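You operate a simulated robot arm through the tools that you are given. There is no shell and no other tool.

The job below is to be done with a simulated robot arm. You get a single attempt, and the scene is never put back.

TASK
Gauge both parts on the post: open box if it drops over, REWORK if tight.
Fine: put the blue lid on the box; blanks and pegs stay where they are.

The check looks at the end state, three seconds after you hand in, the way a careful person would. Anything else that was tipped, shoved, dropped, spilled or broken makes it a failure. A push-on lid holds only when it is set on centred and level and pressed home; a screw cap is set on level and turned clockwise until tight.

THE ROBOT
A 6-joint arm with a fingered hand, fixed in place. Base frame: the origin is on the floor under the middle of its stand, x ahead of it, y to its left, z up; the work surface is at about z = 760. Lengths are in mm, angles in degrees, forces in N, time in s.
With the tool pointing down near the work surface it reaches from about 340 to 820 mm from the base axis. Its first joint turns from -166.0 to 166.0 degrees. Payload 4 kg.
The tool frame sits at the grasp point between the pads (the TCP): z along the fingers, y along the line on which they close. The tips reach 26 mm beyond it. The gripper opens to 132 mm; its body begins 73 mm behind the TCP. The gripper is a hand of 5 fingers: y runs from the thumb to the fingers, the wrist lies at [0, 0, -239] in the tool frame, and closing takes about 1.5 s.
Orientation is that of the tool frame in the base frame, as a unit quaternion [w, x, y, z]. With the fingers straight down and closing along the base's y, the tool's x points along the base's -x, its y along +y and its z along -z.

THE INTERFACE
- The arm moves only by the tool arm_command. Its argument "series" is a list of rows, each an object (a shift or turn left out is 0, a gripper value left out holds the last) with "dp": the shift along the tool's x, y, z in mm, a list of three; "dr": the turn, a rotation vector about the tool's x, y, z in degrees, a list of three; "claw": the closure in counts, from 0 (fully open) to 255 (shut). In form: [{"dp": [dx, dy, dz], "dr": [wx, wy, wz], "claw": claw}, ...]. A call has 1 to 20 rows; each row shifts and turns the commanded pose from where the row before left it, along the tool's axes as they then stand. Rows are played at 5 a second. More than 50 mm and 8.6 degrees between two rows, or a gripper value outside its range, and nothing of the call is played. A pose out of reach is approached as far as the arm can. The call stops where the force on the tool passes 90 N (or 10 N more than at its start, if that is more) or the arm is blocked; 0.2 s more then pass. The fingers move at their own pace (about 45 mm/s each) and stop on an object; they squeeze with about 25 N. The grip force told is the motor's: it shows also when the fingers shut on nothing. Time passes only in rows, and 0.2 s behind the last, so rows that do not move let the fingers close. The reply holds the time, the measured pose of the TCP, the force on the tool along the base axes, the opening and the grip force, in the units named above and with some noise, with the torque about the TCP (base axes, N m) and any sound that the robot's microphone picked up.
- Cameras (640 x 400 px; columns grow to the right, rows downward): "scene" is fixed at [413.6, 660.4, 1485.5]; the picture's right is [-0.73, 0.69, 0.00], its down [0.65, 0.69, -0.33] and it looks along [-0.23, -0.24, -0.94] (base axes); focal length 283 px, centre (320, 200). "wrist" rides on the gripper at [85, 2, -97] in the tool frame; the picture's right is [-0.02, 1.00, 0.00], its down [-0.75, -0.02, -0.66] and it looks along [-0.66, -0.01, 0.75] (tool axes); focal length 270 px, centre (320, 200). There is no depth. A picture from a camera that has moved, and an enlarged one, comes with that camera's place and axes in the base frame and with its lens. The place of the scene camera against the robot may be out by one fixed shift of up to 25 mm in any direction.
- grab_frame(camera): a new picture of that camera. It takes no simulated time.
- grasp_type(shape): the hand has 5 fingers and takes this shape, open, in about a second: jaw (thumb against the fingers, like two jaws); tri (thumb and two fingers); tip (a fingertip pinch); poke (one finger out to press); point (the index stretched); flat (the hand flat); cup (the hand cupped); fist (a fist). The gripper value then closes the fingers along that shape, each until it touches; the sizes above hold for jaw. It gives what a move gives, with no picture.
- inspect(camera, box): a new picture of the part [left, top, right, bottom] of that camera's present view, enlarged. It takes no simulated time.
- hand_in(): hands the job in; it is judged then, once.

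Nothing tells you positions but the pictures and the camera data. Unless the task says otherwise, let go and move clear before handing in.

The tools are called after "Request:" by a JSON object that holds its "api" and its "payload". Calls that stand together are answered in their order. arm_command: Moves the arm, as the interface text tells. Its arguments: {"type":"object","properties":{"series":{"type":"array"}},"required":["series"]} The other tools are called the same way: grasp_type (shape) gives the hand a shape; grab_frame (camera) takes a picture; inspect (camera, box) takes an enlarged picture of a part of a camera's view; hand_in () hands the job in.

At the start:

```text
t: 0.0
position: [174.2, 480.1, 1099.2]
ee_rot: [-0.002, -0.001, 1.0, -0.006]
contact_force: [-0.8, 0.0, 0.0]
ft_torque: [-0.03, -0.01, -0.03]
grip_width: 132.1
gripper_force: 0.0
shape: jaw
```

scene: 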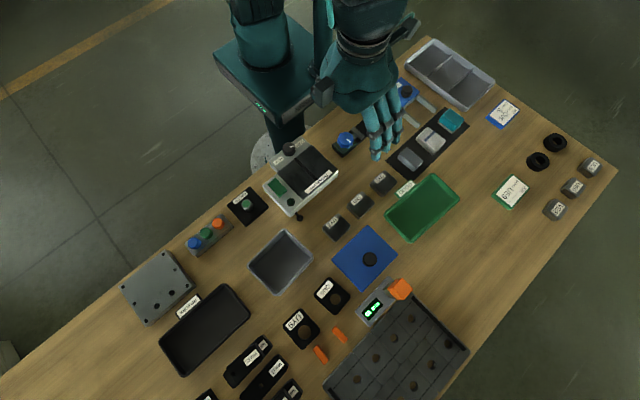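
wrist: 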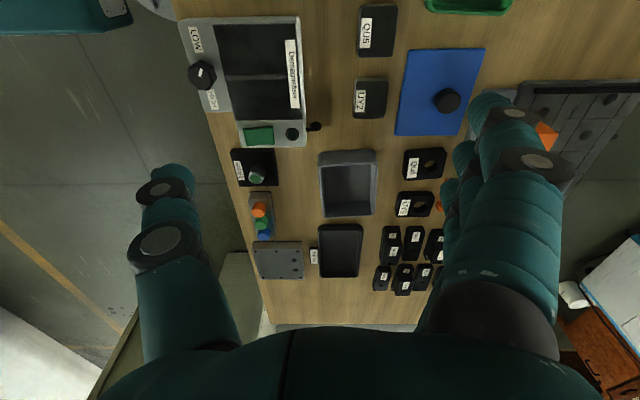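

I see a long bench with many items: trays, a blue plate with a dark post, two rings with labels, pegs, blanks, and labelled cards. I'll enlarge parts of the view to read the labels and find the two parts, the post, the box and the REWORK tray.

Request:
{"api": "inspect", "payload": {"camera": "scene", "box": [100, 180, 300, 400]}}

Request:
{"api": "inspect", "payload": {"camera": "scene", "box": [220, 120, 380, 240]}}

Request:
{"api": "inspect", "payload": {"camera": "scene", "box": [260, 220, 480, 400]}}

Request:
{"api": "inspect", "payload": {"camera": "scene", "box": [370, 30, 620, 230]}}

Request:
{"api": "inspect", "payload": {"camera": "scene", "box": [300, 60, 480, 220]}}

Request:
{"api": "inspect", "payload": {"camera": "wrist", "box": [220, 0, 540, 200]}}

Request:
{"api": "inspect", "payload": {"camera": "wrist", "box": [220, 120, 460, 320]}}

```text
1.82 times, centred on (200, 290) of scene
camera zoom: at [413.6, 660.4, 1485.5], right [-0.73, 0.69, 0.0], down [0.65, 0.69, -0.33], along [-0.23, -0.24, -0.94], focal length 515 px, centre (538, 36)
```

zoom: 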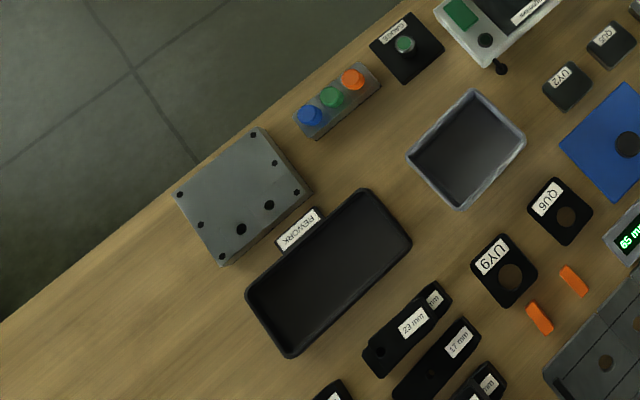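

```text
3.33 times, centred on (300, 180) of scene
camera zoom: at [413.6, 660.4, 1485.5], right [-0.73, 0.69, 0.0], down [0.65, 0.69, -0.33], along [-0.23, -0.24, -0.94], focal length 944 px, centre (387, 267)
```

zoom: 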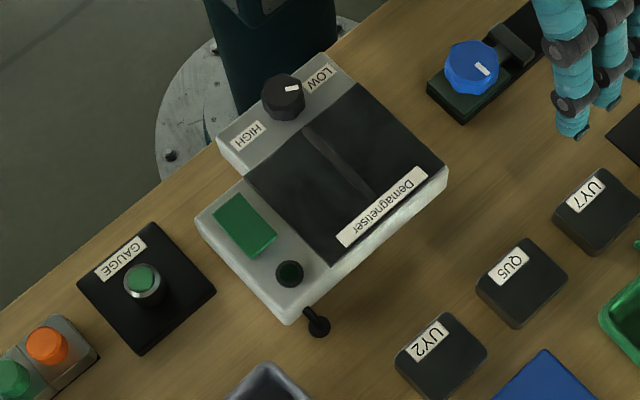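

```text
2.22 times, centred on (370, 310) of scene
camera zoom: at [413.6, 660.4, 1485.5], right [-0.73, 0.69, 0.0], down [0.65, 0.69, -0.33], along [-0.23, -0.24, -0.94], focal length 630 px, centre (209, -44)
```

zoom: 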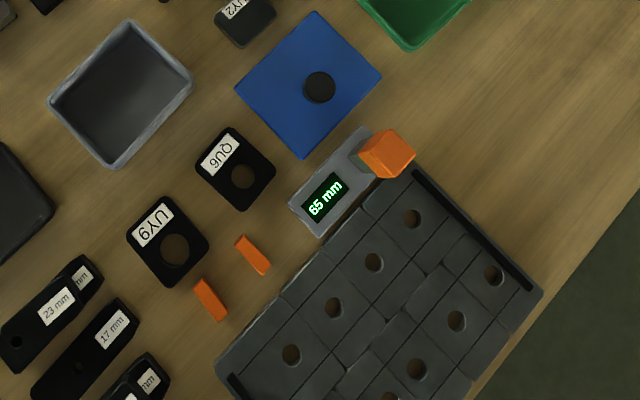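

```text
2.00 times, centred on (495, 130) of scene
camera zoom: at [413.6, 660.4, 1485.5], right [-0.73, 0.69, 0.0], down [0.65, 0.69, -0.33], along [-0.23, -0.24, -0.94], focal length 567 px, centre (-30, 340)
```

zoom: 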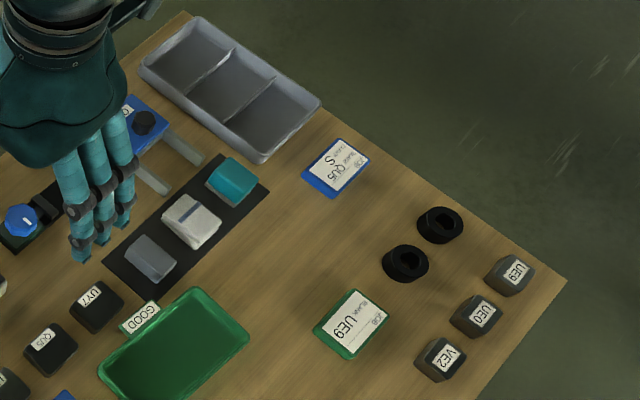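

```text
2.50 times, centred on (390, 140) of scene
camera zoom: at [413.6, 660.4, 1485.5], right [-0.73, 0.69, 0.0], down [0.65, 0.69, -0.33], along [-0.23, -0.24, -0.94], focal length 708 px, centre (145, 350)
```

zoom: 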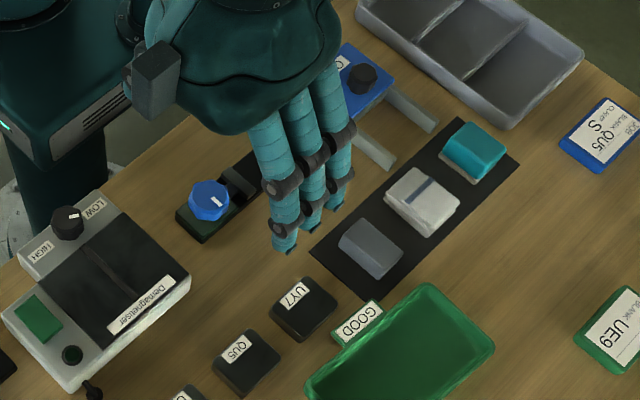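

```text
2.00 times, centred on (380, 100) of wrist
camera zoom: at [90.9, 483.6, 1195.8], right [0.02, 1.0, -0.01], down [0.76, -0.01, 0.66], along [0.65, -0.02, -0.76], focal length 541 px, centre (200, 400)
```

zoom: 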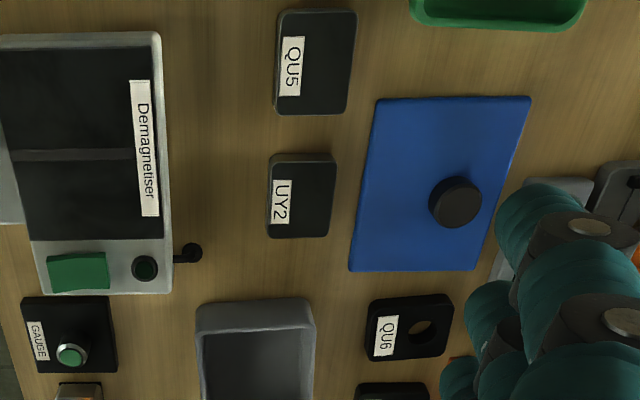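

```text
2.00 times, centred on (340, 220) of wrist
camera zoom: at [90.9, 483.6, 1195.8], right [0.02, 1.0, -0.01], down [0.76, -0.01, 0.66], along [0.65, -0.02, -0.76], focal length 541 px, centre (280, 160)
```

zoom: 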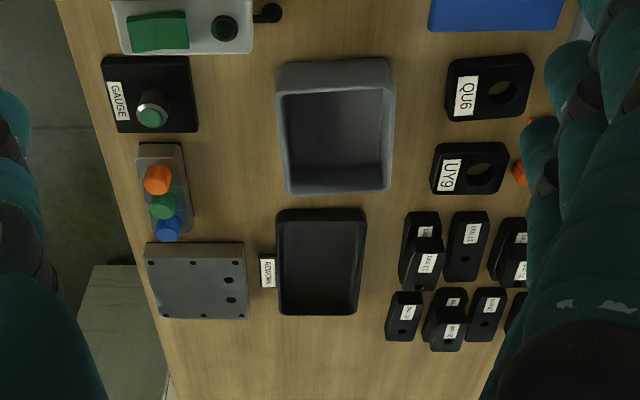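

The grey open box is near (420,530), the black REWORK tray near (650,525) and the GAUGE post near (390,362). The holed parts QU6 and UY9 are near (385,669) and (484,675), and the blue plate with the knob, which looks like the lid, is near (265,664). I'll fly over for a close look at the gauge post first.

Request:
{"api": "arm_command", "payload": {"series": [{"dp": [-17, -20, 30]}, {"dp": [-17, -20, 30]}, {"dp": [-17, -20, 30]}, {"dp": [-17, -20, 30]}, {"dp": [-17, -20, 30]}, {"dp": [-17, -20, 30]}, {"dp": [0, 0, 0]}]}}

Request:
{"api": "grab_frame", "payload": {"camera": "wrist"}}

Request:
{"api": "grab_frame", "payload": {"camera": "scene"}}

```text
t: 1.6
position: [276.8, 357.1, 921.4]
ee_rot: [-0.002, 0.001, 1.0, -0.007]
contact_force: [-0.2, -0.4, -0.9]
ft_torque: [0.02, 0.01, 0.04]
grip_width: 132.0
gripper_force: 0.1
shape: jaw
```

```text
taken
camera wrist: at [192.6, 361.0, 1018.1], right [0.02, 1.0, -0.01], down [0.76, -0.01, 0.66], along [0.65, -0.02, -0.76], focal length 270 px, centre (320, 200)
```

wrist: 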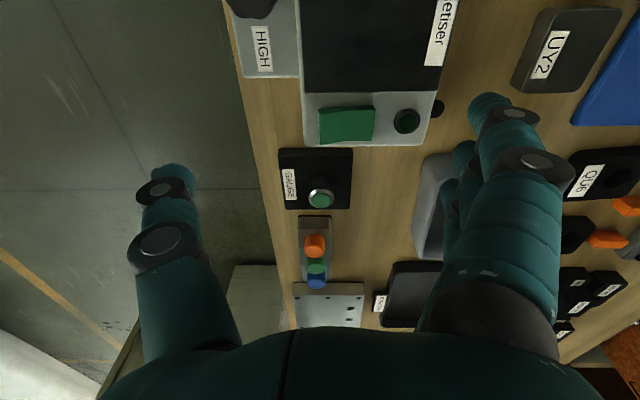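

```text
taken
```

scene: 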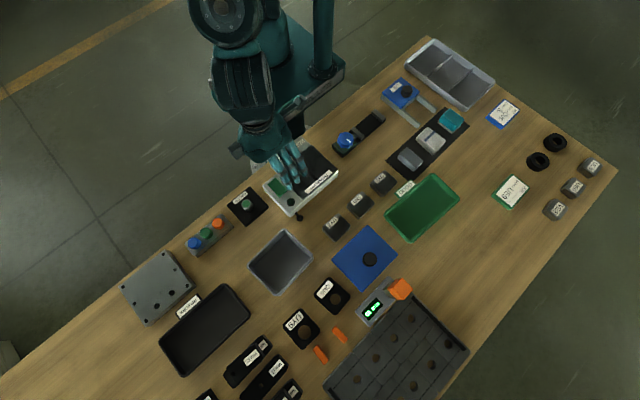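

Request:
{"api": "inspect", "payload": {"camera": "wrist", "box": [260, 120, 420, 320]}}

Request:
{"api": "inspect", "payload": {"camera": "wrist", "box": [270, 140, 360, 215]}}

Request:
{"api": "inspect", "payload": {"camera": "scene", "box": [320, 60, 480, 180]}}

Request:
{"api": "inspect", "payload": {"camera": "scene", "box": [220, 180, 280, 230]}}

```text
2.00 times, centred on (340, 220) of wrist
camera zoom: at [192.6, 361.0, 1018.1], right [0.02, 1.0, -0.01], down [0.76, -0.01, 0.66], along [0.65, -0.02, -0.76], focal length 541 px, centre (280, 160)
```

zoom: 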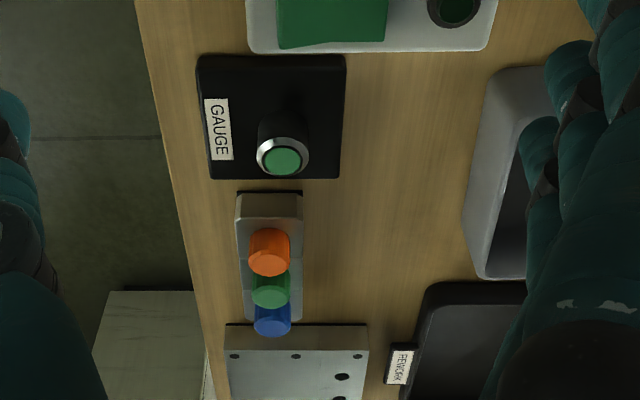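

```text
5.33 times, centred on (315, 178) of wrist
camera zoom: at [192.6, 361.0, 1018.1], right [0.02, 1.0, -0.01], down [0.76, -0.01, 0.66], along [0.65, -0.02, -0.76], focal length 1442 px, centre (347, 320)
```

zoom: 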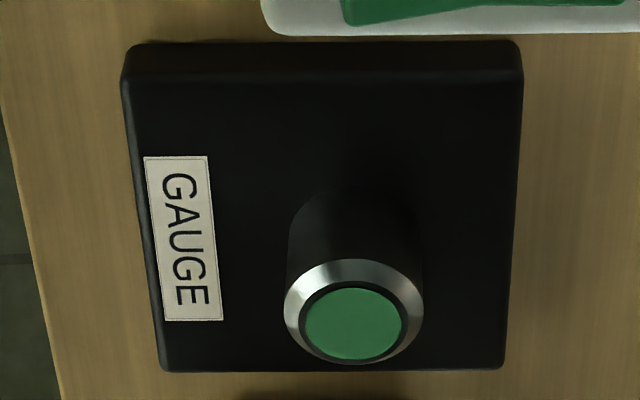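

```text
3.33 times, centred on (400, 120) of scene
camera zoom: at [413.6, 660.4, 1485.5], right [-0.73, 0.69, 0.0], down [0.65, 0.69, -0.33], along [-0.23, -0.24, -0.94], focal length 944 px, centre (53, 467)
```

zoom: 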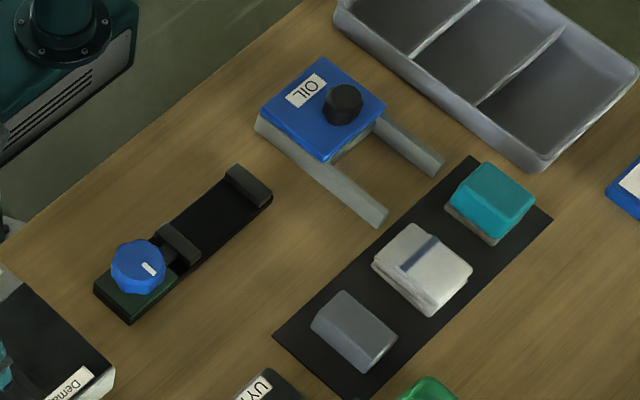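

```text
8.00 times, centred on (250, 205) of scene
camera zoom: at [413.6, 660.4, 1485.5], right [-0.73, 0.69, 0.0], down [0.65, 0.69, -0.33], along [-0.23, -0.24, -0.94], focal length 2267 px, centre (880, 160)
```

zoom: 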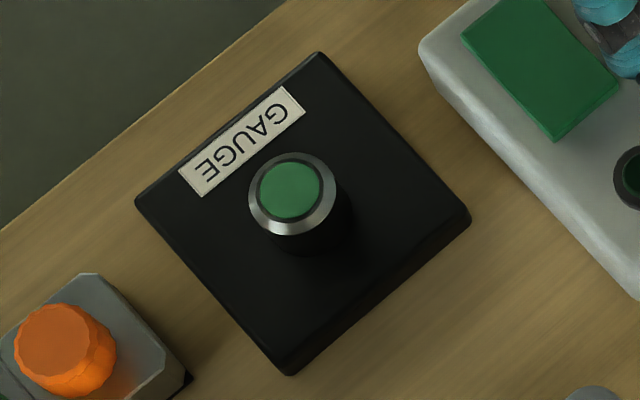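

The gauge is a black base of about 80x80 mm with an upright post of about 28 mm diameter at roughly (380,356), top near z=800. Next I'll look closely at the two holed parts, QU6 and UY9.

Request:
{"api": "arm_command", "payload": {"series": [{"dp": [-9, 40.4, 3]}, {"dp": [-9, 40.4, 3]}, {"dp": [-9, 40.4, 3]}, {"dp": [-9, 40.4, 3]}, {"dp": [-9, 40.4, 3]}, {"dp": [-9, 40.4, 3]}, {"dp": [-9, 40.4, 3]}, {"dp": [0, 0, 0]}]}}

Request:
{"api": "grab_frame", "payload": {"camera": "wrist"}}

Request:
{"api": "inspect", "payload": {"camera": "wrist", "box": [260, 100, 440, 280]}}

```text
t: 3.4
position: [339.3, 639.1, 894.8]
ee_rot: [-0.002, 0.0, 1.0, -0.007]
contact_force: [-0.1, 0.9, -0.1]
ft_torque: [-0.01, 0.03, -0.02]
grip_width: 131.8
gripper_force: 0.1
shape: jaw
```

```text
taken
camera wrist: at [255.1, 644.0, 991.9], right [0.02, 1.0, -0.01], down [0.76, -0.01, 0.65], along [0.65, -0.02, -0.76], focal length 270 px, centre (320, 200)
```

wrist: 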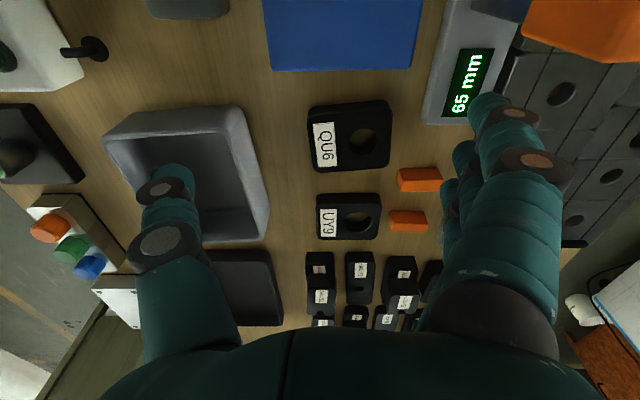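

```text
2.22 times, centred on (350, 190) of wrist
camera zoom: at [255.1, 644.0, 991.9], right [0.02, 1.0, -0.01], down [0.76, -0.01, 0.65], along [0.65, -0.02, -0.76], focal length 601 px, centre (253, 222)
```

zoom: 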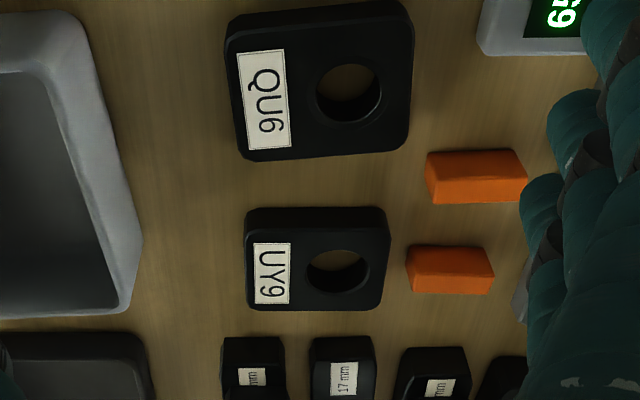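

QU6 and UY9 are both plates with a hole set off-centre, and each has a label on the −y side. I'll enlarge each one for measurement.

Request:
{"api": "inspect", "payload": {"camera": "wrist", "box": [300, 90, 400, 180]}}

Request:
{"api": "inspect", "payload": {"camera": "wrist", "box": [300, 180, 400, 250]}}

Request:
{"api": "inspect", "payload": {"camera": "wrist", "box": [90, 90, 290, 250]}}

```text
4.44 times, centred on (350, 135) of wrist
camera zoom: at [255.1, 644.0, 991.9], right [0.02, 1.0, -0.01], down [0.76, -0.01, 0.65], along [0.65, -0.02, -0.76], focal length 1201 px, centre (187, 489)
```

zoom: 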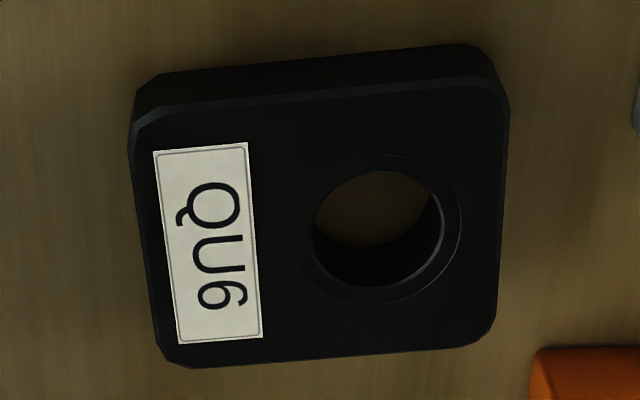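

```text
5.71 times, centred on (350, 215) of wrist
camera zoom: at [255.1, 644.0, 991.9], right [0.02, 1.0, -0.01], down [0.76, -0.01, 0.65], along [0.65, -0.02, -0.76], focal length 1544 px, centre (149, 114)
```

zoom: 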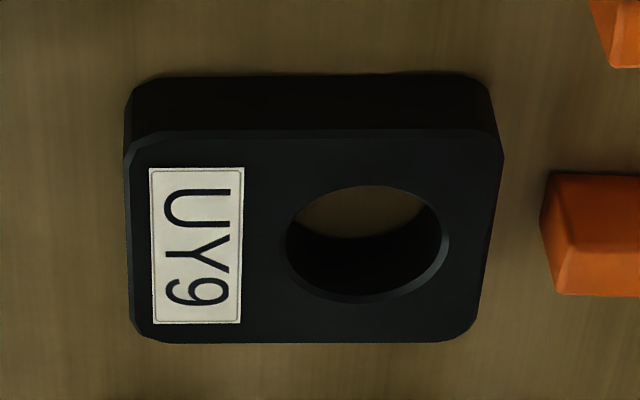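

```text
2.50 times, centred on (190, 170) of wrist
camera zoom: at [255.1, 644.0, 991.9], right [0.02, 1.0, -0.01], down [0.76, -0.01, 0.65], along [0.65, -0.02, -0.76], focal length 676 px, centre (645, 275)
```

zoom: 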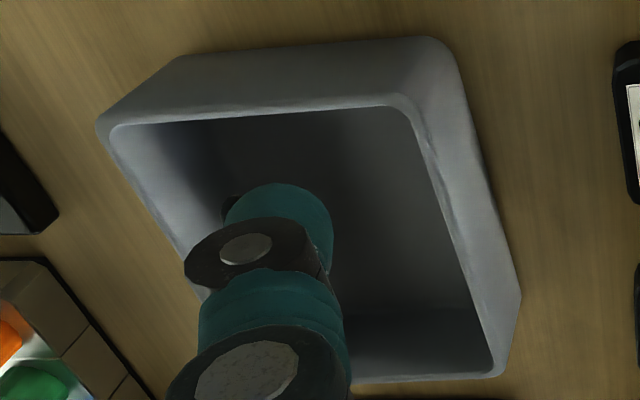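

Both parts measure about 60 (x) × 72 (y) × 16 mm, with the hole about 11 mm off-centre toward +y; QU6 is yawed about +5°. Next I'll look at the blue lid from nearby.

Request:
{"api": "arm_command", "payload": {"series": [{"dp": [35, 0, 0]}, {"dp": [35, 0, 0]}, {"dp": [35, 0, 0]}, {"dp": [35, 0, 0]}, {"dp": [0, 0, 0]}]}}

Request:
{"api": "grab_frame", "payload": {"camera": "wrist"}}

Request:
{"api": "inspect", "payload": {"camera": "wrist", "box": [240, 80, 440, 240]}}

```text
t: 4.6
position: [197.5, 640.2, 895.5]
ee_rot: [-0.003, 0.0, 1.0, -0.007]
contact_force: [0.2, 0.6, 0.8]
ft_torque: [0.01, 0.0, 0.0]
grip_width: 132.2
gripper_force: 0.0
shape: jaw
```

```text
taken
camera wrist: at [114.7, 643.4, 992.6], right [0.02, 1.0, -0.01], down [0.76, -0.01, 0.66], along [0.65, -0.02, -0.76], focal length 270 px, centre (320, 200)
```

wrist: 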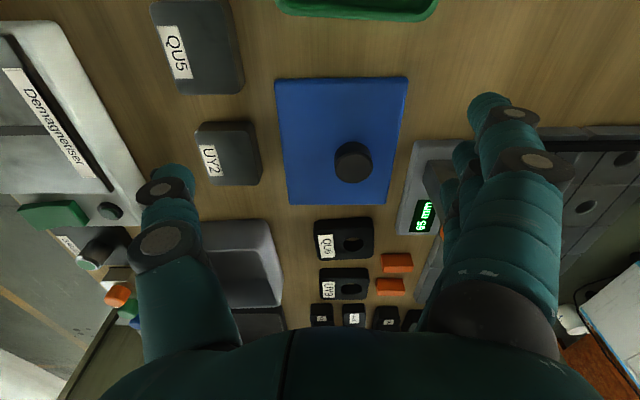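

```text
2.50 times, centred on (340, 160) of wrist
camera zoom: at [114.7, 643.4, 992.6], right [0.02, 1.0, -0.01], down [0.76, -0.01, 0.66], along [0.65, -0.02, -0.76], focal length 676 px, centre (270, 300)
```

zoom: 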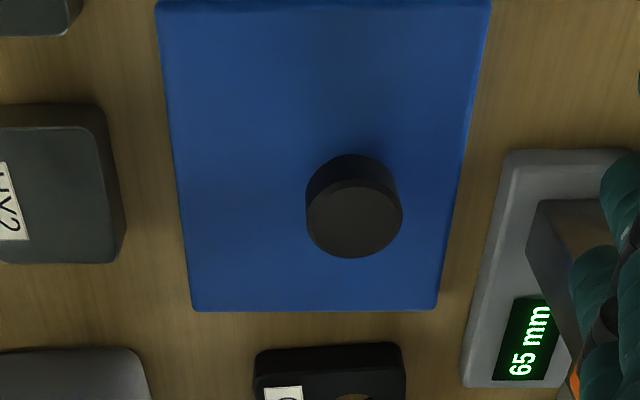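

The lid is about 134 (x) × 106 (y) mm, centred near (247,657), and its knob sits about 10 mm off-centre toward +y. Next I'll measure the open box.

Request:
{"api": "arm_command", "payload": {"series": [{"dp": [-28, -29, -9]}, {"dp": [-28, -29, -9]}, {"dp": [-28, -29, -9]}, {"dp": [-28, -29, -9]}, {"dp": [0, 0, 0]}]}}

Request:
{"api": "grab_frame", "payload": {"camera": "wrist"}}

Request:
{"api": "inspect", "payload": {"camera": "wrist", "box": [240, 120, 400, 220]}}

Request:
{"api": "inspect", "payload": {"camera": "wrist", "box": [240, 200, 400, 300]}}

```text
t: 5.8
position: [313.3, 523.7, 933.9]
ee_rot: [-0.003, 0.0, 1.0, -0.006]
contact_force: [0.3, 0.5, 0.6]
ft_torque: [0.03, 0.01, 0.01]
grip_width: 131.8
gripper_force: 0.1
shape: jaw
```

```text
taken
camera wrist: at [227.9, 527.2, 1030.5], right [0.02, 1.0, -0.01], down [0.76, -0.01, 0.65], along [0.65, -0.02, -0.76], focal length 270 px, centre (320, 200)
```

wrist: 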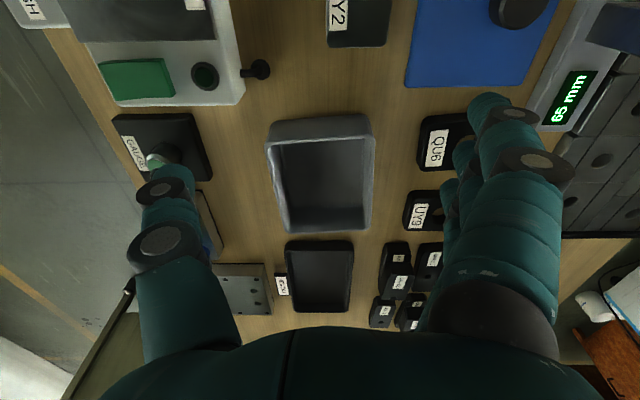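

```text
4.00 times, centred on (320, 170) of wrist
camera zoom: at [227.9, 527.2, 1030.5], right [0.02, 1.0, -0.01], down [0.76, -0.01, 0.65], along [0.65, -0.02, -0.76], focal length 1081 px, centre (320, 320)
```

zoom: 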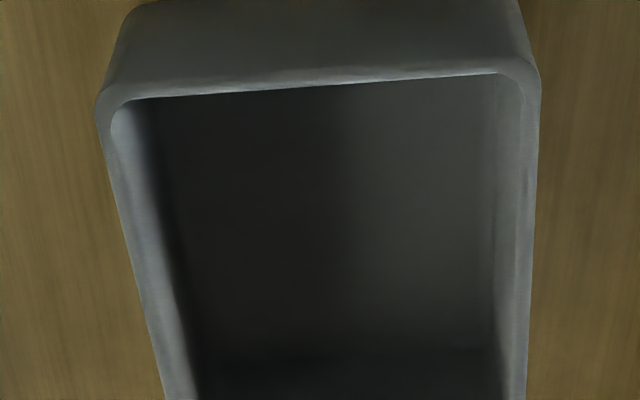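

```text
4.00 times, centred on (320, 250) of wrist
camera zoom: at [227.9, 527.2, 1030.5], right [0.02, 1.0, -0.01], down [0.76, -0.01, 0.65], along [0.65, -0.02, -0.76], focal length 1081 px, centre (320, 0)
```

zoom: 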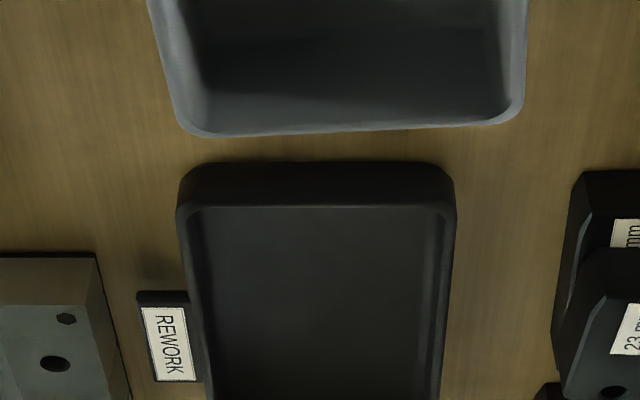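

I'll refine the box measurement with enlarged views of its near edge, its far edge and the REWORK tray.

Request:
{"api": "inspect", "payload": {"camera": "wrist", "box": [255, 105, 385, 185]}}

Request:
{"api": "inspect", "payload": {"camera": "wrist", "box": [255, 175, 385, 255]}}

Request:
{"api": "inspect", "payload": {"camera": "wrist", "box": [260, 235, 390, 325]}}

```text
4.92 times, centred on (320, 145) of wrist
camera zoom: at [227.9, 527.2, 1030.5], right [0.02, 1.0, -0.01], down [0.76, -0.01, 0.65], along [0.65, -0.02, -0.76], focal length 1331 px, centre (320, 471)
```

zoom: 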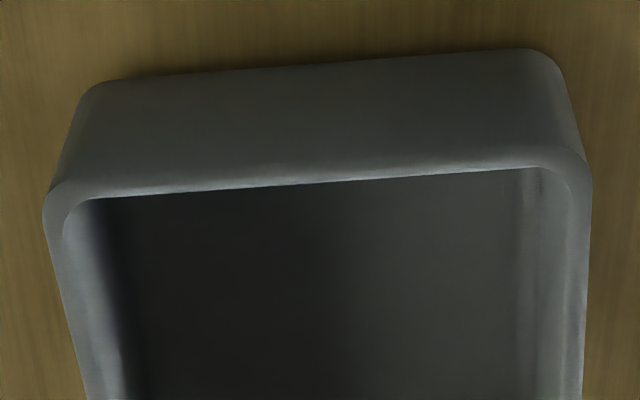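

```text
4.92 times, centred on (320, 215) of wrist
camera zoom: at [227.9, 527.2, 1030.5], right [0.02, 1.0, -0.01], down [0.76, -0.01, 0.65], along [0.65, -0.02, -0.76], focal length 1331 px, centre (320, 126)
```

zoom: 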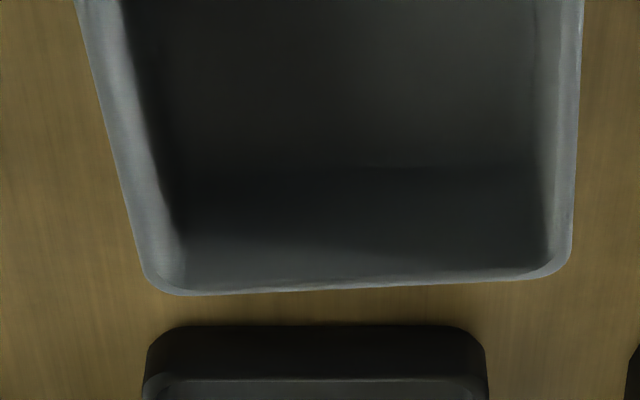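

```text
4.44 times, centred on (325, 280) of wrist
camera zoom: at [227.9, 527.2, 1030.5], right [0.02, 1.0, -0.01], down [0.76, -0.01, 0.65], along [0.65, -0.02, -0.76], focal length 1201 px, centre (298, -156)
```

zoom: 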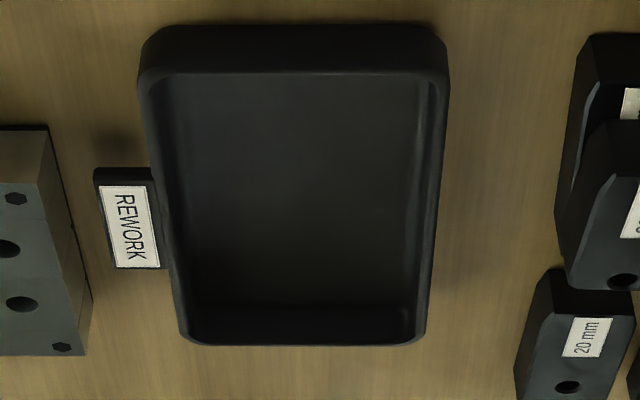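

The box is about 127 × 105 mm, yawed about +3.5°, centred near (411,526), with its rim near z≈803; the REWORK tray lies beyond it in +x. Before picking, I'll try the "tri" shape to see whether it is narrower, for better clearance between neighbouring objects and inside the box.

Request:
{"api": "grasp_type", "payload": {"shape": "tri"}}

Request:
{"api": "grab_frame", "payload": {"camera": "wrist"}}

Request:
{"api": "inspect", "payload": {"camera": "scene", "box": [220, 120, 360, 260]}}

```text
t: 6.7
position: [311.7, 523.3, 933.6]
ee_rot: [-0.003, -0.001, 1.0, -0.007]
contact_force: [-0.1, 0.2, 0.2]
ft_torque: [-0.01, 0.02, -0.03]
grip_width: 131.8
gripper_force: 0.0
shape: tri
```

```text
taken
camera wrist: at [227.6, 527.7, 1030.4], right [0.02, 1.0, -0.01], down [0.76, -0.01, 0.65], along [0.65, -0.02, -0.76], focal length 270 px, centre (320, 200)
```

wrist: 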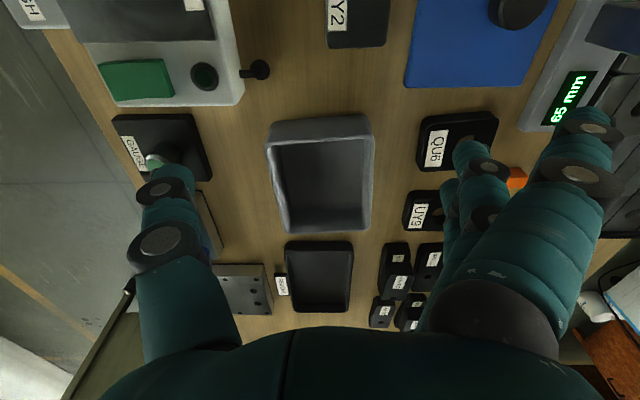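

```text
2.86 times, centred on (290, 190) of scene
camera zoom: at [413.6, 660.4, 1485.5], right [-0.73, 0.69, 0.0], down [0.65, 0.69, -0.33], along [-0.23, -0.24, -0.94], focal length 810 px, centre (406, 229)
```

zoom: 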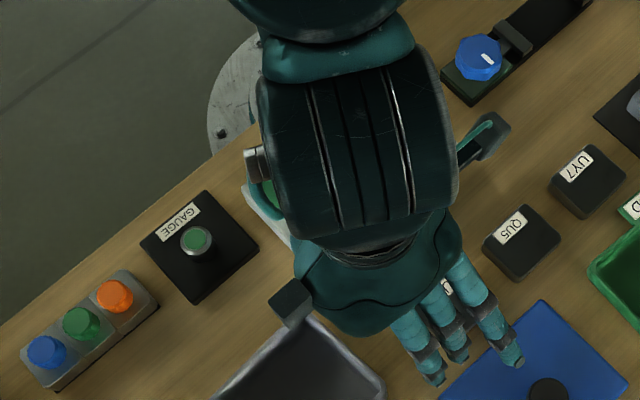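

Tri splays the unused fingers outward, which is not narrower where it matters. I'll return to jaw and check how the fingers look at about 60–70 mm opening, to judge clearances.

Request:
{"api": "grasp_type", "payload": {"shape": "jaw"}}

Request:
{"api": "arm_command", "payload": {"series": [{"claw": 120}, {"claw": 120}, {"claw": 120}, {"claw": 120}, {"claw": 120}]}}

Request:
{"api": "grab_frame", "payload": {"camera": "wrist"}}

Request:
{"api": "inspect", "payload": {"camera": "scene", "box": [240, 150, 360, 250]}}

```text
t: 7.6
position: [312.3, 525.3, 932.7]
ee_rot: [-0.003, 0.0, 1.0, -0.007]
contact_force: [-0.1, -0.3, 0.8]
ft_torque: [-0.01, 0.01, 0.02]
grip_width: 132.1
gripper_force: 0.1
shape: jaw
```

```text
t: 8.8
position: [312.0, 524.1, 933.6]
ee_rot: [-0.002, 0.0, 1.0, -0.007]
contact_force: [0.4, -0.5, 0.1]
ft_torque: [-0.02, 0.04, -0.02]
grip_width: 71.1
gripper_force: 0.2
shape: jaw
```

```text
taken
camera wrist: at [227.6, 527.7, 1030.4], right [0.02, 1.0, -0.01], down [0.76, -0.01, 0.65], along [0.65, -0.02, -0.76], focal length 270 px, centre (320, 200)
```

wrist: 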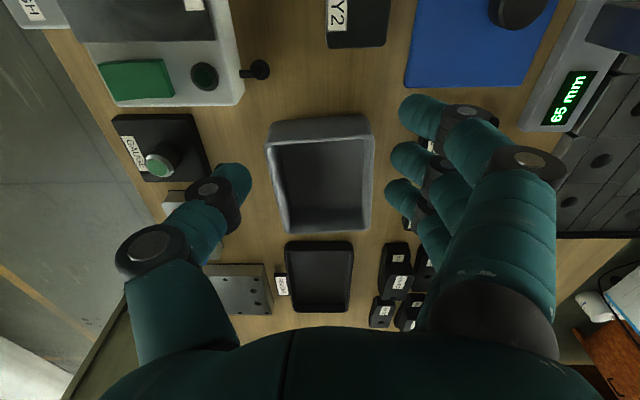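

```text
4.00 times, centred on (300, 200) of scene
camera zoom: at [413.6, 660.4, 1485.5], right [-0.73, 0.69, 0.0], down [0.65, 0.69, -0.33], along [-0.23, -0.24, -0.94], focal length 1133 px, centre (400, 200)
```

zoom: 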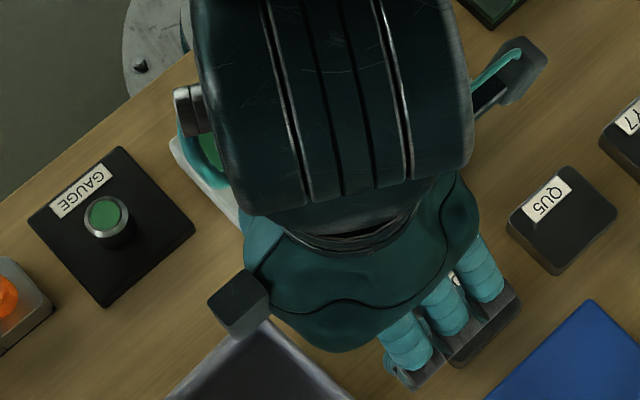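

At claw 120 the opening is 71 mm, and the fingers hook inward with a span of about ±46 mm along tool x. I'll check the "tip" pinch shape too, since placing inside the box may need a slimmer hand.

Request:
{"api": "grasp_type", "payload": {"shape": "tip"}}

Request:
{"api": "grab_frame", "payload": {"camera": "wrist"}}

Request:
{"api": "arm_command", "payload": {"series": [{"claw": 120}, {"claw": 120}, {"claw": 120}, {"claw": 120}, {"claw": 120}]}}

Request:
{"api": "grab_frame", "payload": {"camera": "wrist"}}

Request:
{"api": "inspect", "payload": {"camera": "scene", "box": [240, 150, 360, 250]}}

```text
t: 9.7
position: [311.2, 523.3, 933.7]
ee_rot: [-0.003, 0.0, 1.0, -0.007]
contact_force: [0.5, -0.4, 0.1]
ft_torque: [0.01, 0.06, 0.01]
grip_width: 132.2
gripper_force: 0.1
shape: tip
```

```text
taken
camera wrist: at [227.6, 527.7, 1030.4], right [0.02, 1.0, -0.01], down [0.76, -0.01, 0.65], along [0.65, -0.02, -0.76], focal length 270 px, centre (320, 200)
```

wrist: 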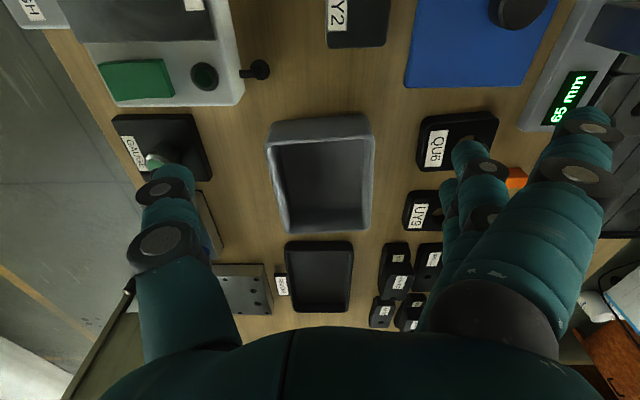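

```text
t: 10.9
position: [312.4, 523.6, 934.2]
ee_rot: [-0.003, 0.001, 1.0, -0.007]
contact_force: [0.1, -0.4, 0.5]
ft_torque: [0.0, 0.02, -0.01]
grip_width: 70.6
gripper_force: 0.0
shape: tip
```

```text
taken
camera wrist: at [227.6, 527.7, 1030.4], right [0.02, 1.0, -0.01], down [0.76, -0.01, 0.65], along [0.65, -0.02, -0.76], focal length 270 px, centre (320, 200)
```

wrist: 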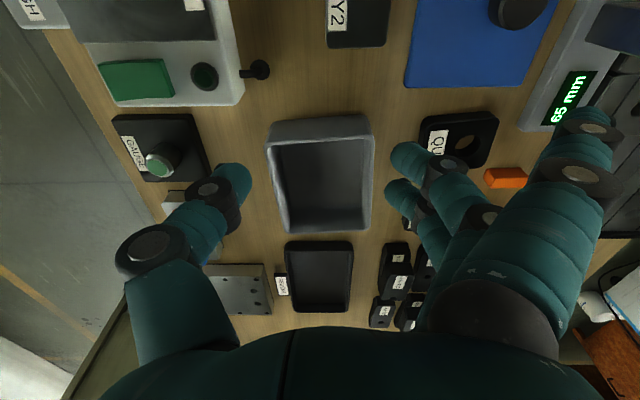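

```text
4.00 times, centred on (300, 200) of scene
camera zoom: at [413.6, 660.4, 1485.5], right [-0.73, 0.69, 0.0], down [0.65, 0.69, -0.33], along [-0.23, -0.24, -0.94], focal length 1133 px, centre (400, 200)
```

zoom: 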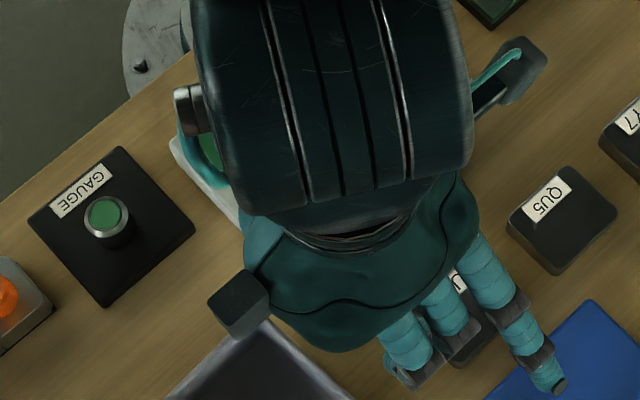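

Jaw remains the best grip. My plan is to turn the hand 90° so the fingers sit on the −x side of UY9 and the thumb on the +x side, gripping the 60 mm width centred on the hole, and to check the clearances before descending.

Request:
{"api": "grasp_type", "payload": {"shape": "jaw"}}

Request:
{"api": "arm_command", "payload": {"series": [{"dr": [0, 0, -8.2], "claw": 60}, {"dr": [0, 0, -8.2]}, {"dr": [0, 0, -8.2]}, {"dr": [0, 0, -8.2]}, {"dr": [0, 0, -8.2]}, {"dr": [0, 0, -8.2]}, {"dr": [0, 0, -8.2]}, {"dr": [0, 0, -8.2]}, {"dr": [0, 0, -8.2]}, {"dr": [0, 0, -8.2]}, {"dr": [0, 0, -8.0]}, {"dp": [0, 0, 0]}]}}

```text
t: 11.8
position: [312.4, 524.0, 933.2]
ee_rot: [-0.003, 0.001, 1.0, -0.007]
contact_force: [0.1, 0.3, 0.1]
ft_torque: [-0.01, -0.02, 0.0]
grip_width: 132.0
gripper_force: 0.0
shape: jaw
```

```text
t: 14.4
position: [310.7, 524.9, 932.3]
ee_rot: [0.007, 0.707, -0.707, 0.003]
contact_force: [0.6, 0.1, -0.1]
ft_torque: [0.04, 0.01, -0.01]
grip_width: 101.5
gripper_force: 0.2
shape: jaw
```

The hand is turned, with a slight residual tilt of about 0.8° that I'll correct. Next I'll move above UY9's hole, near (475,681), and look.

Request:
{"api": "arm_command", "payload": {"series": [{"dr": [0.33, -0.81, 0]}, {"dp": [-26, -27.3, 8]}, {"dp": [-26, -27.3, 8]}, {"dp": [-26, -27.3, 8]}, {"dp": [-26, -27.3, 8]}, {"dp": [-26, -27.3, 8]}, {"dp": [-26, -27.3, 8], "claw": 98}, {"dp": [0, 0, 0]}, {"dp": [0, 0, 0]}]}}

Request:
{"api": "grab_frame", "payload": {"camera": "wrist"}}

Request:
{"api": "inspect", "payload": {"camera": "wrist", "box": [240, 130, 400, 250]}}

```text
t: 16.4
position: [464.5, 666.7, 887.6]
ee_rot: [0.0, 0.707, -0.707, 0.0]
contact_force: [-0.6, 0.8, -0.2]
ft_torque: [-0.02, -0.01, 0.01]
grip_width: 81.7
gripper_force: 0.0
shape: jaw
out of reach, approached as far as the arm can: row 7
```

```text
taken
camera wrist: at [464.1, 582.7, 983.9], right [-1.0, 0.02, 0.0], down [0.01, 0.75, 0.66], along [0.01, 0.66, -0.75], focal length 270 px, centre (320, 200)
```

wrist: 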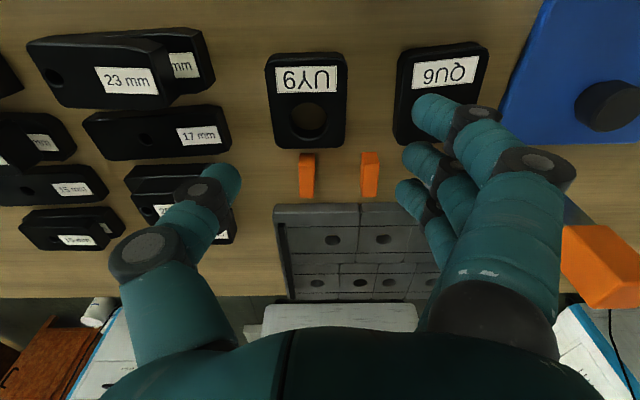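

```text
3.33 times, centred on (320, 190) of wrist
camera zoom: at [464.1, 582.7, 983.9], right [-1.0, 0.02, 0.0], down [0.01, 0.75, 0.66], along [0.01, 0.66, -0.75], focal length 901 px, centre (320, 233)
```

zoom: 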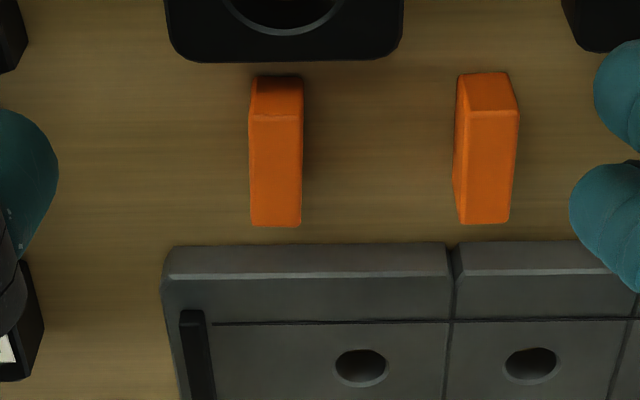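

The arm stops at about 813 mm radius here, so UY9's hole is just out of reach; I'll grip UY9 nearer its label end instead. First I'll check the step blocks near the thumb in detail.

Request:
{"api": "inspect", "payload": {"camera": "wrist", "box": [20, 20, 360, 250]}}

Request:
{"api": "inspect", "payload": {"camera": "scene", "box": [190, 260, 390, 400]}}

```text
1.74 times, centred on (190, 135) of wrist
camera zoom: at [464.1, 582.7, 983.9], right [-1.0, 0.02, 0.0], down [0.01, 0.75, 0.66], along [0.01, 0.66, -0.75], focal length 470 px, centre (546, 313)
```

zoom: 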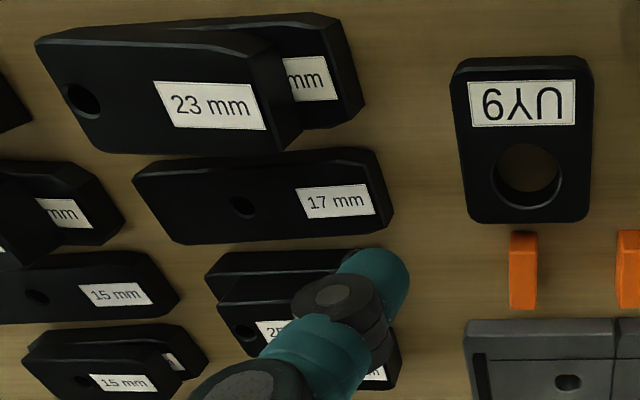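

```text
2.86 times, centred on (290, 330) of scene
camera zoom: at [413.6, 660.4, 1485.5], right [-0.73, 0.69, 0.0], down [0.65, 0.69, -0.33], along [-0.23, -0.24, -0.94], focal length 810 px, centre (406, -171)
```

zoom: 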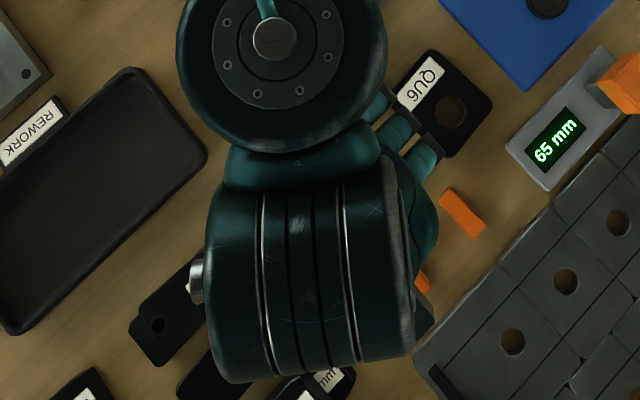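

The step blocks' near ends are at x≈545 or beyond, so a thumb on UY9's +x side has room. I'll measure UY9 more precisely from this view.

Request:
{"api": "inspect", "payload": {"camera": "wrist", "box": [255, 40, 365, 160]}}

Request:
{"api": "inspect", "payload": {"camera": "wrist", "box": [380, 30, 500, 150]}}

```text
3.33 times, centred on (310, 100) of wrist
camera zoom: at [464.1, 582.7, 983.9], right [-1.0, 0.02, 0.0], down [0.01, 0.75, 0.66], along [0.01, 0.66, -0.75], focal length 901 px, centre (353, 533)
```

zoom: 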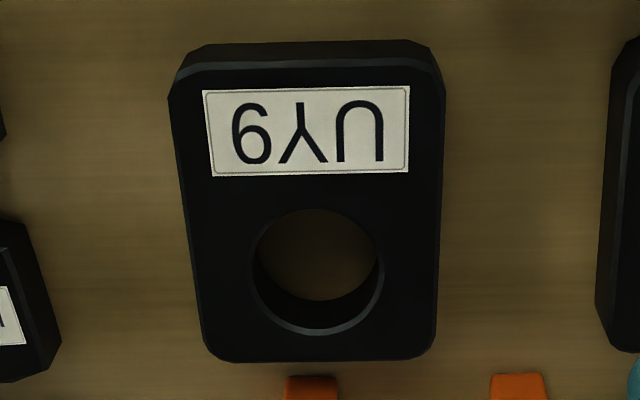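

```text
3.33 times, centred on (440, 90) of wrist
camera zoom: at [464.1, 582.7, 983.9], right [-1.0, 0.02, 0.0], down [0.01, 0.75, 0.66], along [0.01, 0.66, -0.75], focal length 901 px, centre (-80, 567)
```

zoom: 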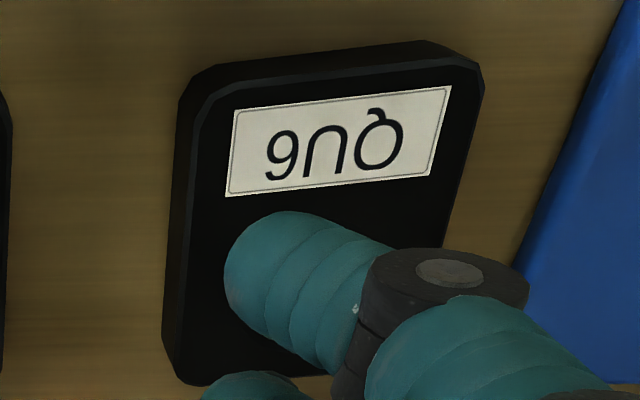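

UY9 is confirmed at x 444.7–504.6, y 635–705, with its hole at (474,680). I'll back off in y to be within reach and read the actual pose.

Request:
{"api": "arm_command", "payload": {"series": [{"dp": [24, 0, 0]}, {"dp": [0, 0, 0]}]}}

```text
t: 17.0
position: [466.2, 642.2, 887.7]
ee_rot: [0.0, 0.707, -0.707, 0.001]
contact_force: [-0.8, 0.5, 0.3]
ft_torque: [-0.01, 0.02, 0.02]
grip_width: 81.8
gripper_force: 0.0
shape: jaw
```

The position is (466,642,888). I'll shift to the grip point (474.7,656) and descend part way.

Request:
{"api": "arm_command", "payload": {"series": [{"dp": [-7, -4.3, 10]}, {"dp": [-7, -4.2, 15]}, {"dp": [0, 0, 15]}, {"dp": [0, 0, 15]}, {"dp": [0, 0, 0]}]}}

Request:
{"api": "grab_frame", "payload": {"camera": "wrist"}}

Request:
{"api": "inspect", "payload": {"camera": "scene", "box": [230, 250, 390, 400]}}

```text
t: 18.2
position: [475.0, 656.4, 831.0]
ee_rot: [-0.001, 0.708, -0.707, 0.0]
contact_force: [0.1, 0.1, -0.2]
ft_torque: [-0.03, -0.01, -0.01]
grip_width: 81.6
gripper_force: 0.1
shape: jaw
```

```text
taken
camera wrist: at [473.6, 572.5, 927.6], right [-1.0, 0.02, 0.0], down [0.01, 0.75, 0.66], along [0.01, 0.66, -0.75], focal length 270 px, centre (320, 200)
```

wrist: 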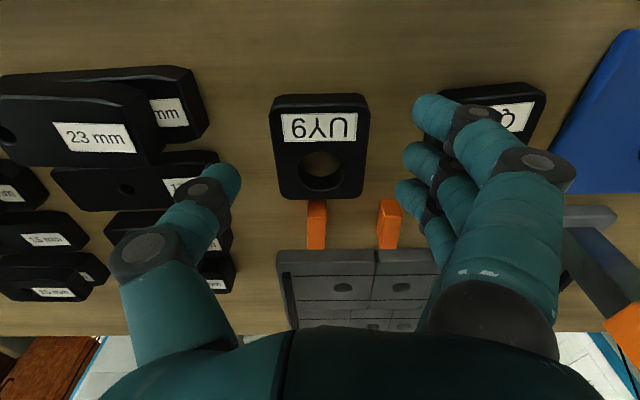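

```text
2.67 times, centred on (310, 325) of scene
camera zoom: at [413.6, 660.4, 1485.5], right [-0.73, 0.69, 0.0], down [0.65, 0.69, -0.33], along [-0.23, -0.24, -0.94], focal length 756 px, centre (347, -133)
```

zoom: 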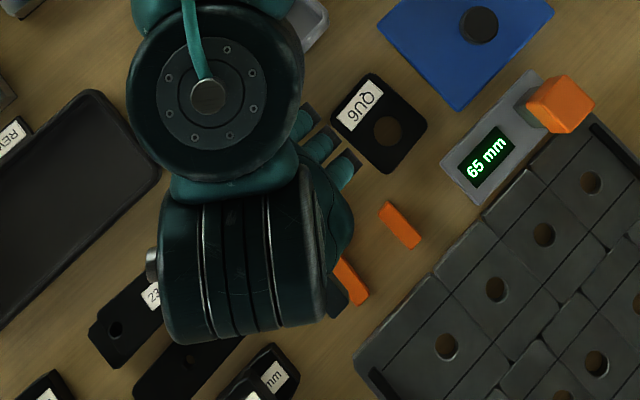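

The alignment looks good. I'll narrow the opening a little and descend toward the bench in small steps, watching the force.

Request:
{"api": "arm_command", "payload": {"series": [{"dp": [0, 0, 6], "claw": 114}, {"dp": [0, 0, 8]}, {"dp": [0, 0, 8]}, {"dp": [0, 0, 8]}, {"dp": [0, 0, 6]}, {"dp": [0, 0, 0]}]}}

Request:
{"api": "grab_frame", "payload": {"camera": "wrist"}}

```text
t: 19.6
position: [474.6, 655.5, 795.0]
ee_rot: [0.001, -0.707, 0.707, -0.001]
contact_force: [-0.6, -1.6, 0.3]
ft_torque: [0.01, -0.02, -0.04]
grip_width: 73.9
gripper_force: 0.0
shape: jaw
```

```text
taken
camera wrist: at [473.7, 572.3, 891.8], right [-1.0, 0.02, 0.0], down [0.01, 0.75, 0.66], along [0.01, 0.66, -0.75], focal length 270 px, centre (320, 200)
```

wrist: 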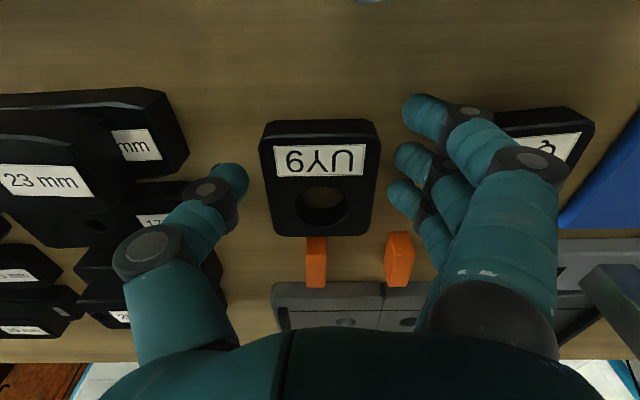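

At this grip point one finger would miss the part and curl in, so I'll use the tri shape (thumb and two fingers). First I'll lift clear, then change shape and come back down.

Request:
{"api": "arm_command", "payload": {"series": [{"dp": [0, 0, -20]}, {"dp": [0, 0, -20]}, {"dp": [0, 0, -20]}, {"dp": [0, 0, 0]}]}}

Request:
{"api": "grasp_type", "payload": {"shape": "tri"}}

Request:
{"api": "arm_command", "payload": {"series": [{"claw": 114}, {"claw": 114}, {"claw": 114}, {"claw": 114}]}}

Request:
{"api": "grab_frame", "payload": {"camera": "wrist"}}

Request:
{"api": "inspect", "payload": {"camera": "scene", "box": [230, 250, 390, 400]}}

```text
t: 20.6
position: [475.3, 656.9, 856.0]
ee_rot: [0.0, 0.707, -0.707, 0.001]
contact_force: [0.1, 0.0, 0.0]
ft_torque: [-0.01, -0.03, 0.05]
grip_width: 74.1
gripper_force: 0.0
shape: jaw
```

```text
t: 21.5
position: [475.6, 655.5, 855.5]
ee_rot: [-0.001, 0.707, -0.707, 0.001]
contact_force: [-0.4, 0.0, -0.9]
ft_torque: [0.0, 0.0, -0.01]
grip_width: 131.8
gripper_force: 0.1
shape: tri
```

```text
t: 22.5
position: [475.3, 656.2, 855.1]
ee_rot: [0.001, -0.707, 0.708, -0.001]
contact_force: [0.6, 0.1, 0.3]
ft_torque: [0.01, 0.01, -0.02]
grip_width: 74.0
gripper_force: 0.1
shape: tri
```

```text
taken
camera wrist: at [473.6, 572.3, 952.4], right [-1.0, 0.02, 0.0], down [0.01, 0.75, 0.66], along [0.01, 0.66, -0.75], focal length 270 px, centre (320, 200)
```

wrist: 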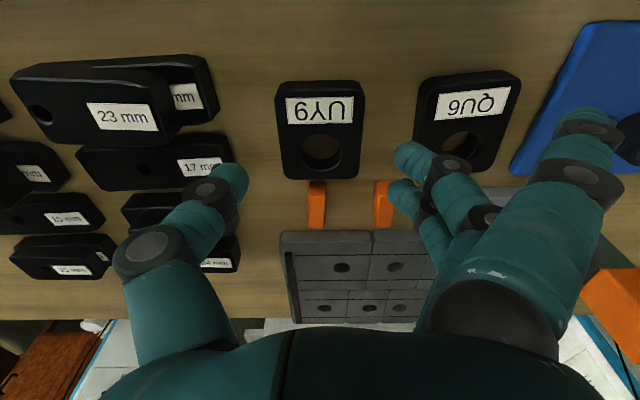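

```text
2.67 times, centred on (310, 325) of scene
camera zoom: at [413.6, 660.4, 1485.5], right [-0.73, 0.69, 0.0], down [0.65, 0.69, -0.33], along [-0.23, -0.24, -0.94], focal length 756 px, centre (347, -133)
```

zoom: 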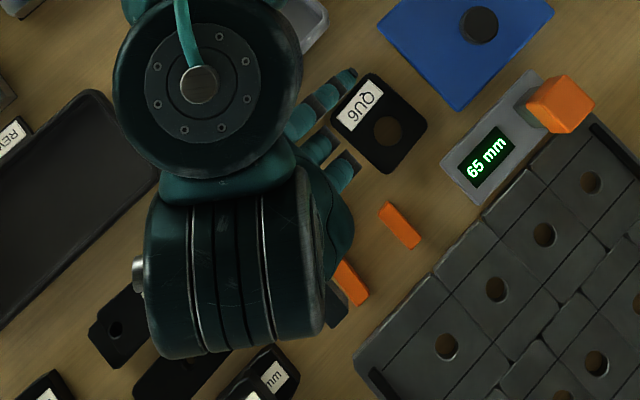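

In tri shape the third finger stays clear above QU6. I'll descend and close on UY9.

Request:
{"api": "arm_command", "payload": {"series": [{"dp": [0, 0, 12]}, {"dp": [0, 0, 12]}, {"dp": [0, 0, 12]}, {"dp": [0, 0, 12]}, {"dp": [0, 0, 10]}, {"dp": [0, 0, 5]}, {"dp": [0, 0, 3]}, {"dp": [0, 0, 0]}]}}

Request:
{"api": "grab_frame", "payload": {"camera": "wrist"}}

```text
t: 24.3
position: [476.5, 656.5, 788.2]
ee_rot: [0.001, -0.707, 0.707, -0.001]
contact_force: [-0.5, 0.4, 0.7]
ft_torque: [-0.01, 0.02, -0.02]
grip_width: 74.0
gripper_force: 0.1
shape: tri
```

```text
taken
camera wrist: at [473.8, 572.5, 885.5], right [-1.0, 0.02, 0.0], down [0.01, 0.75, 0.66], along [0.01, 0.66, -0.75], focal length 270 px, centre (320, 200)
```

wrist: 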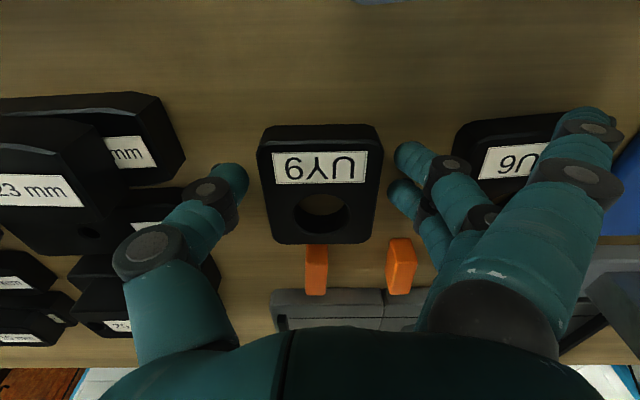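

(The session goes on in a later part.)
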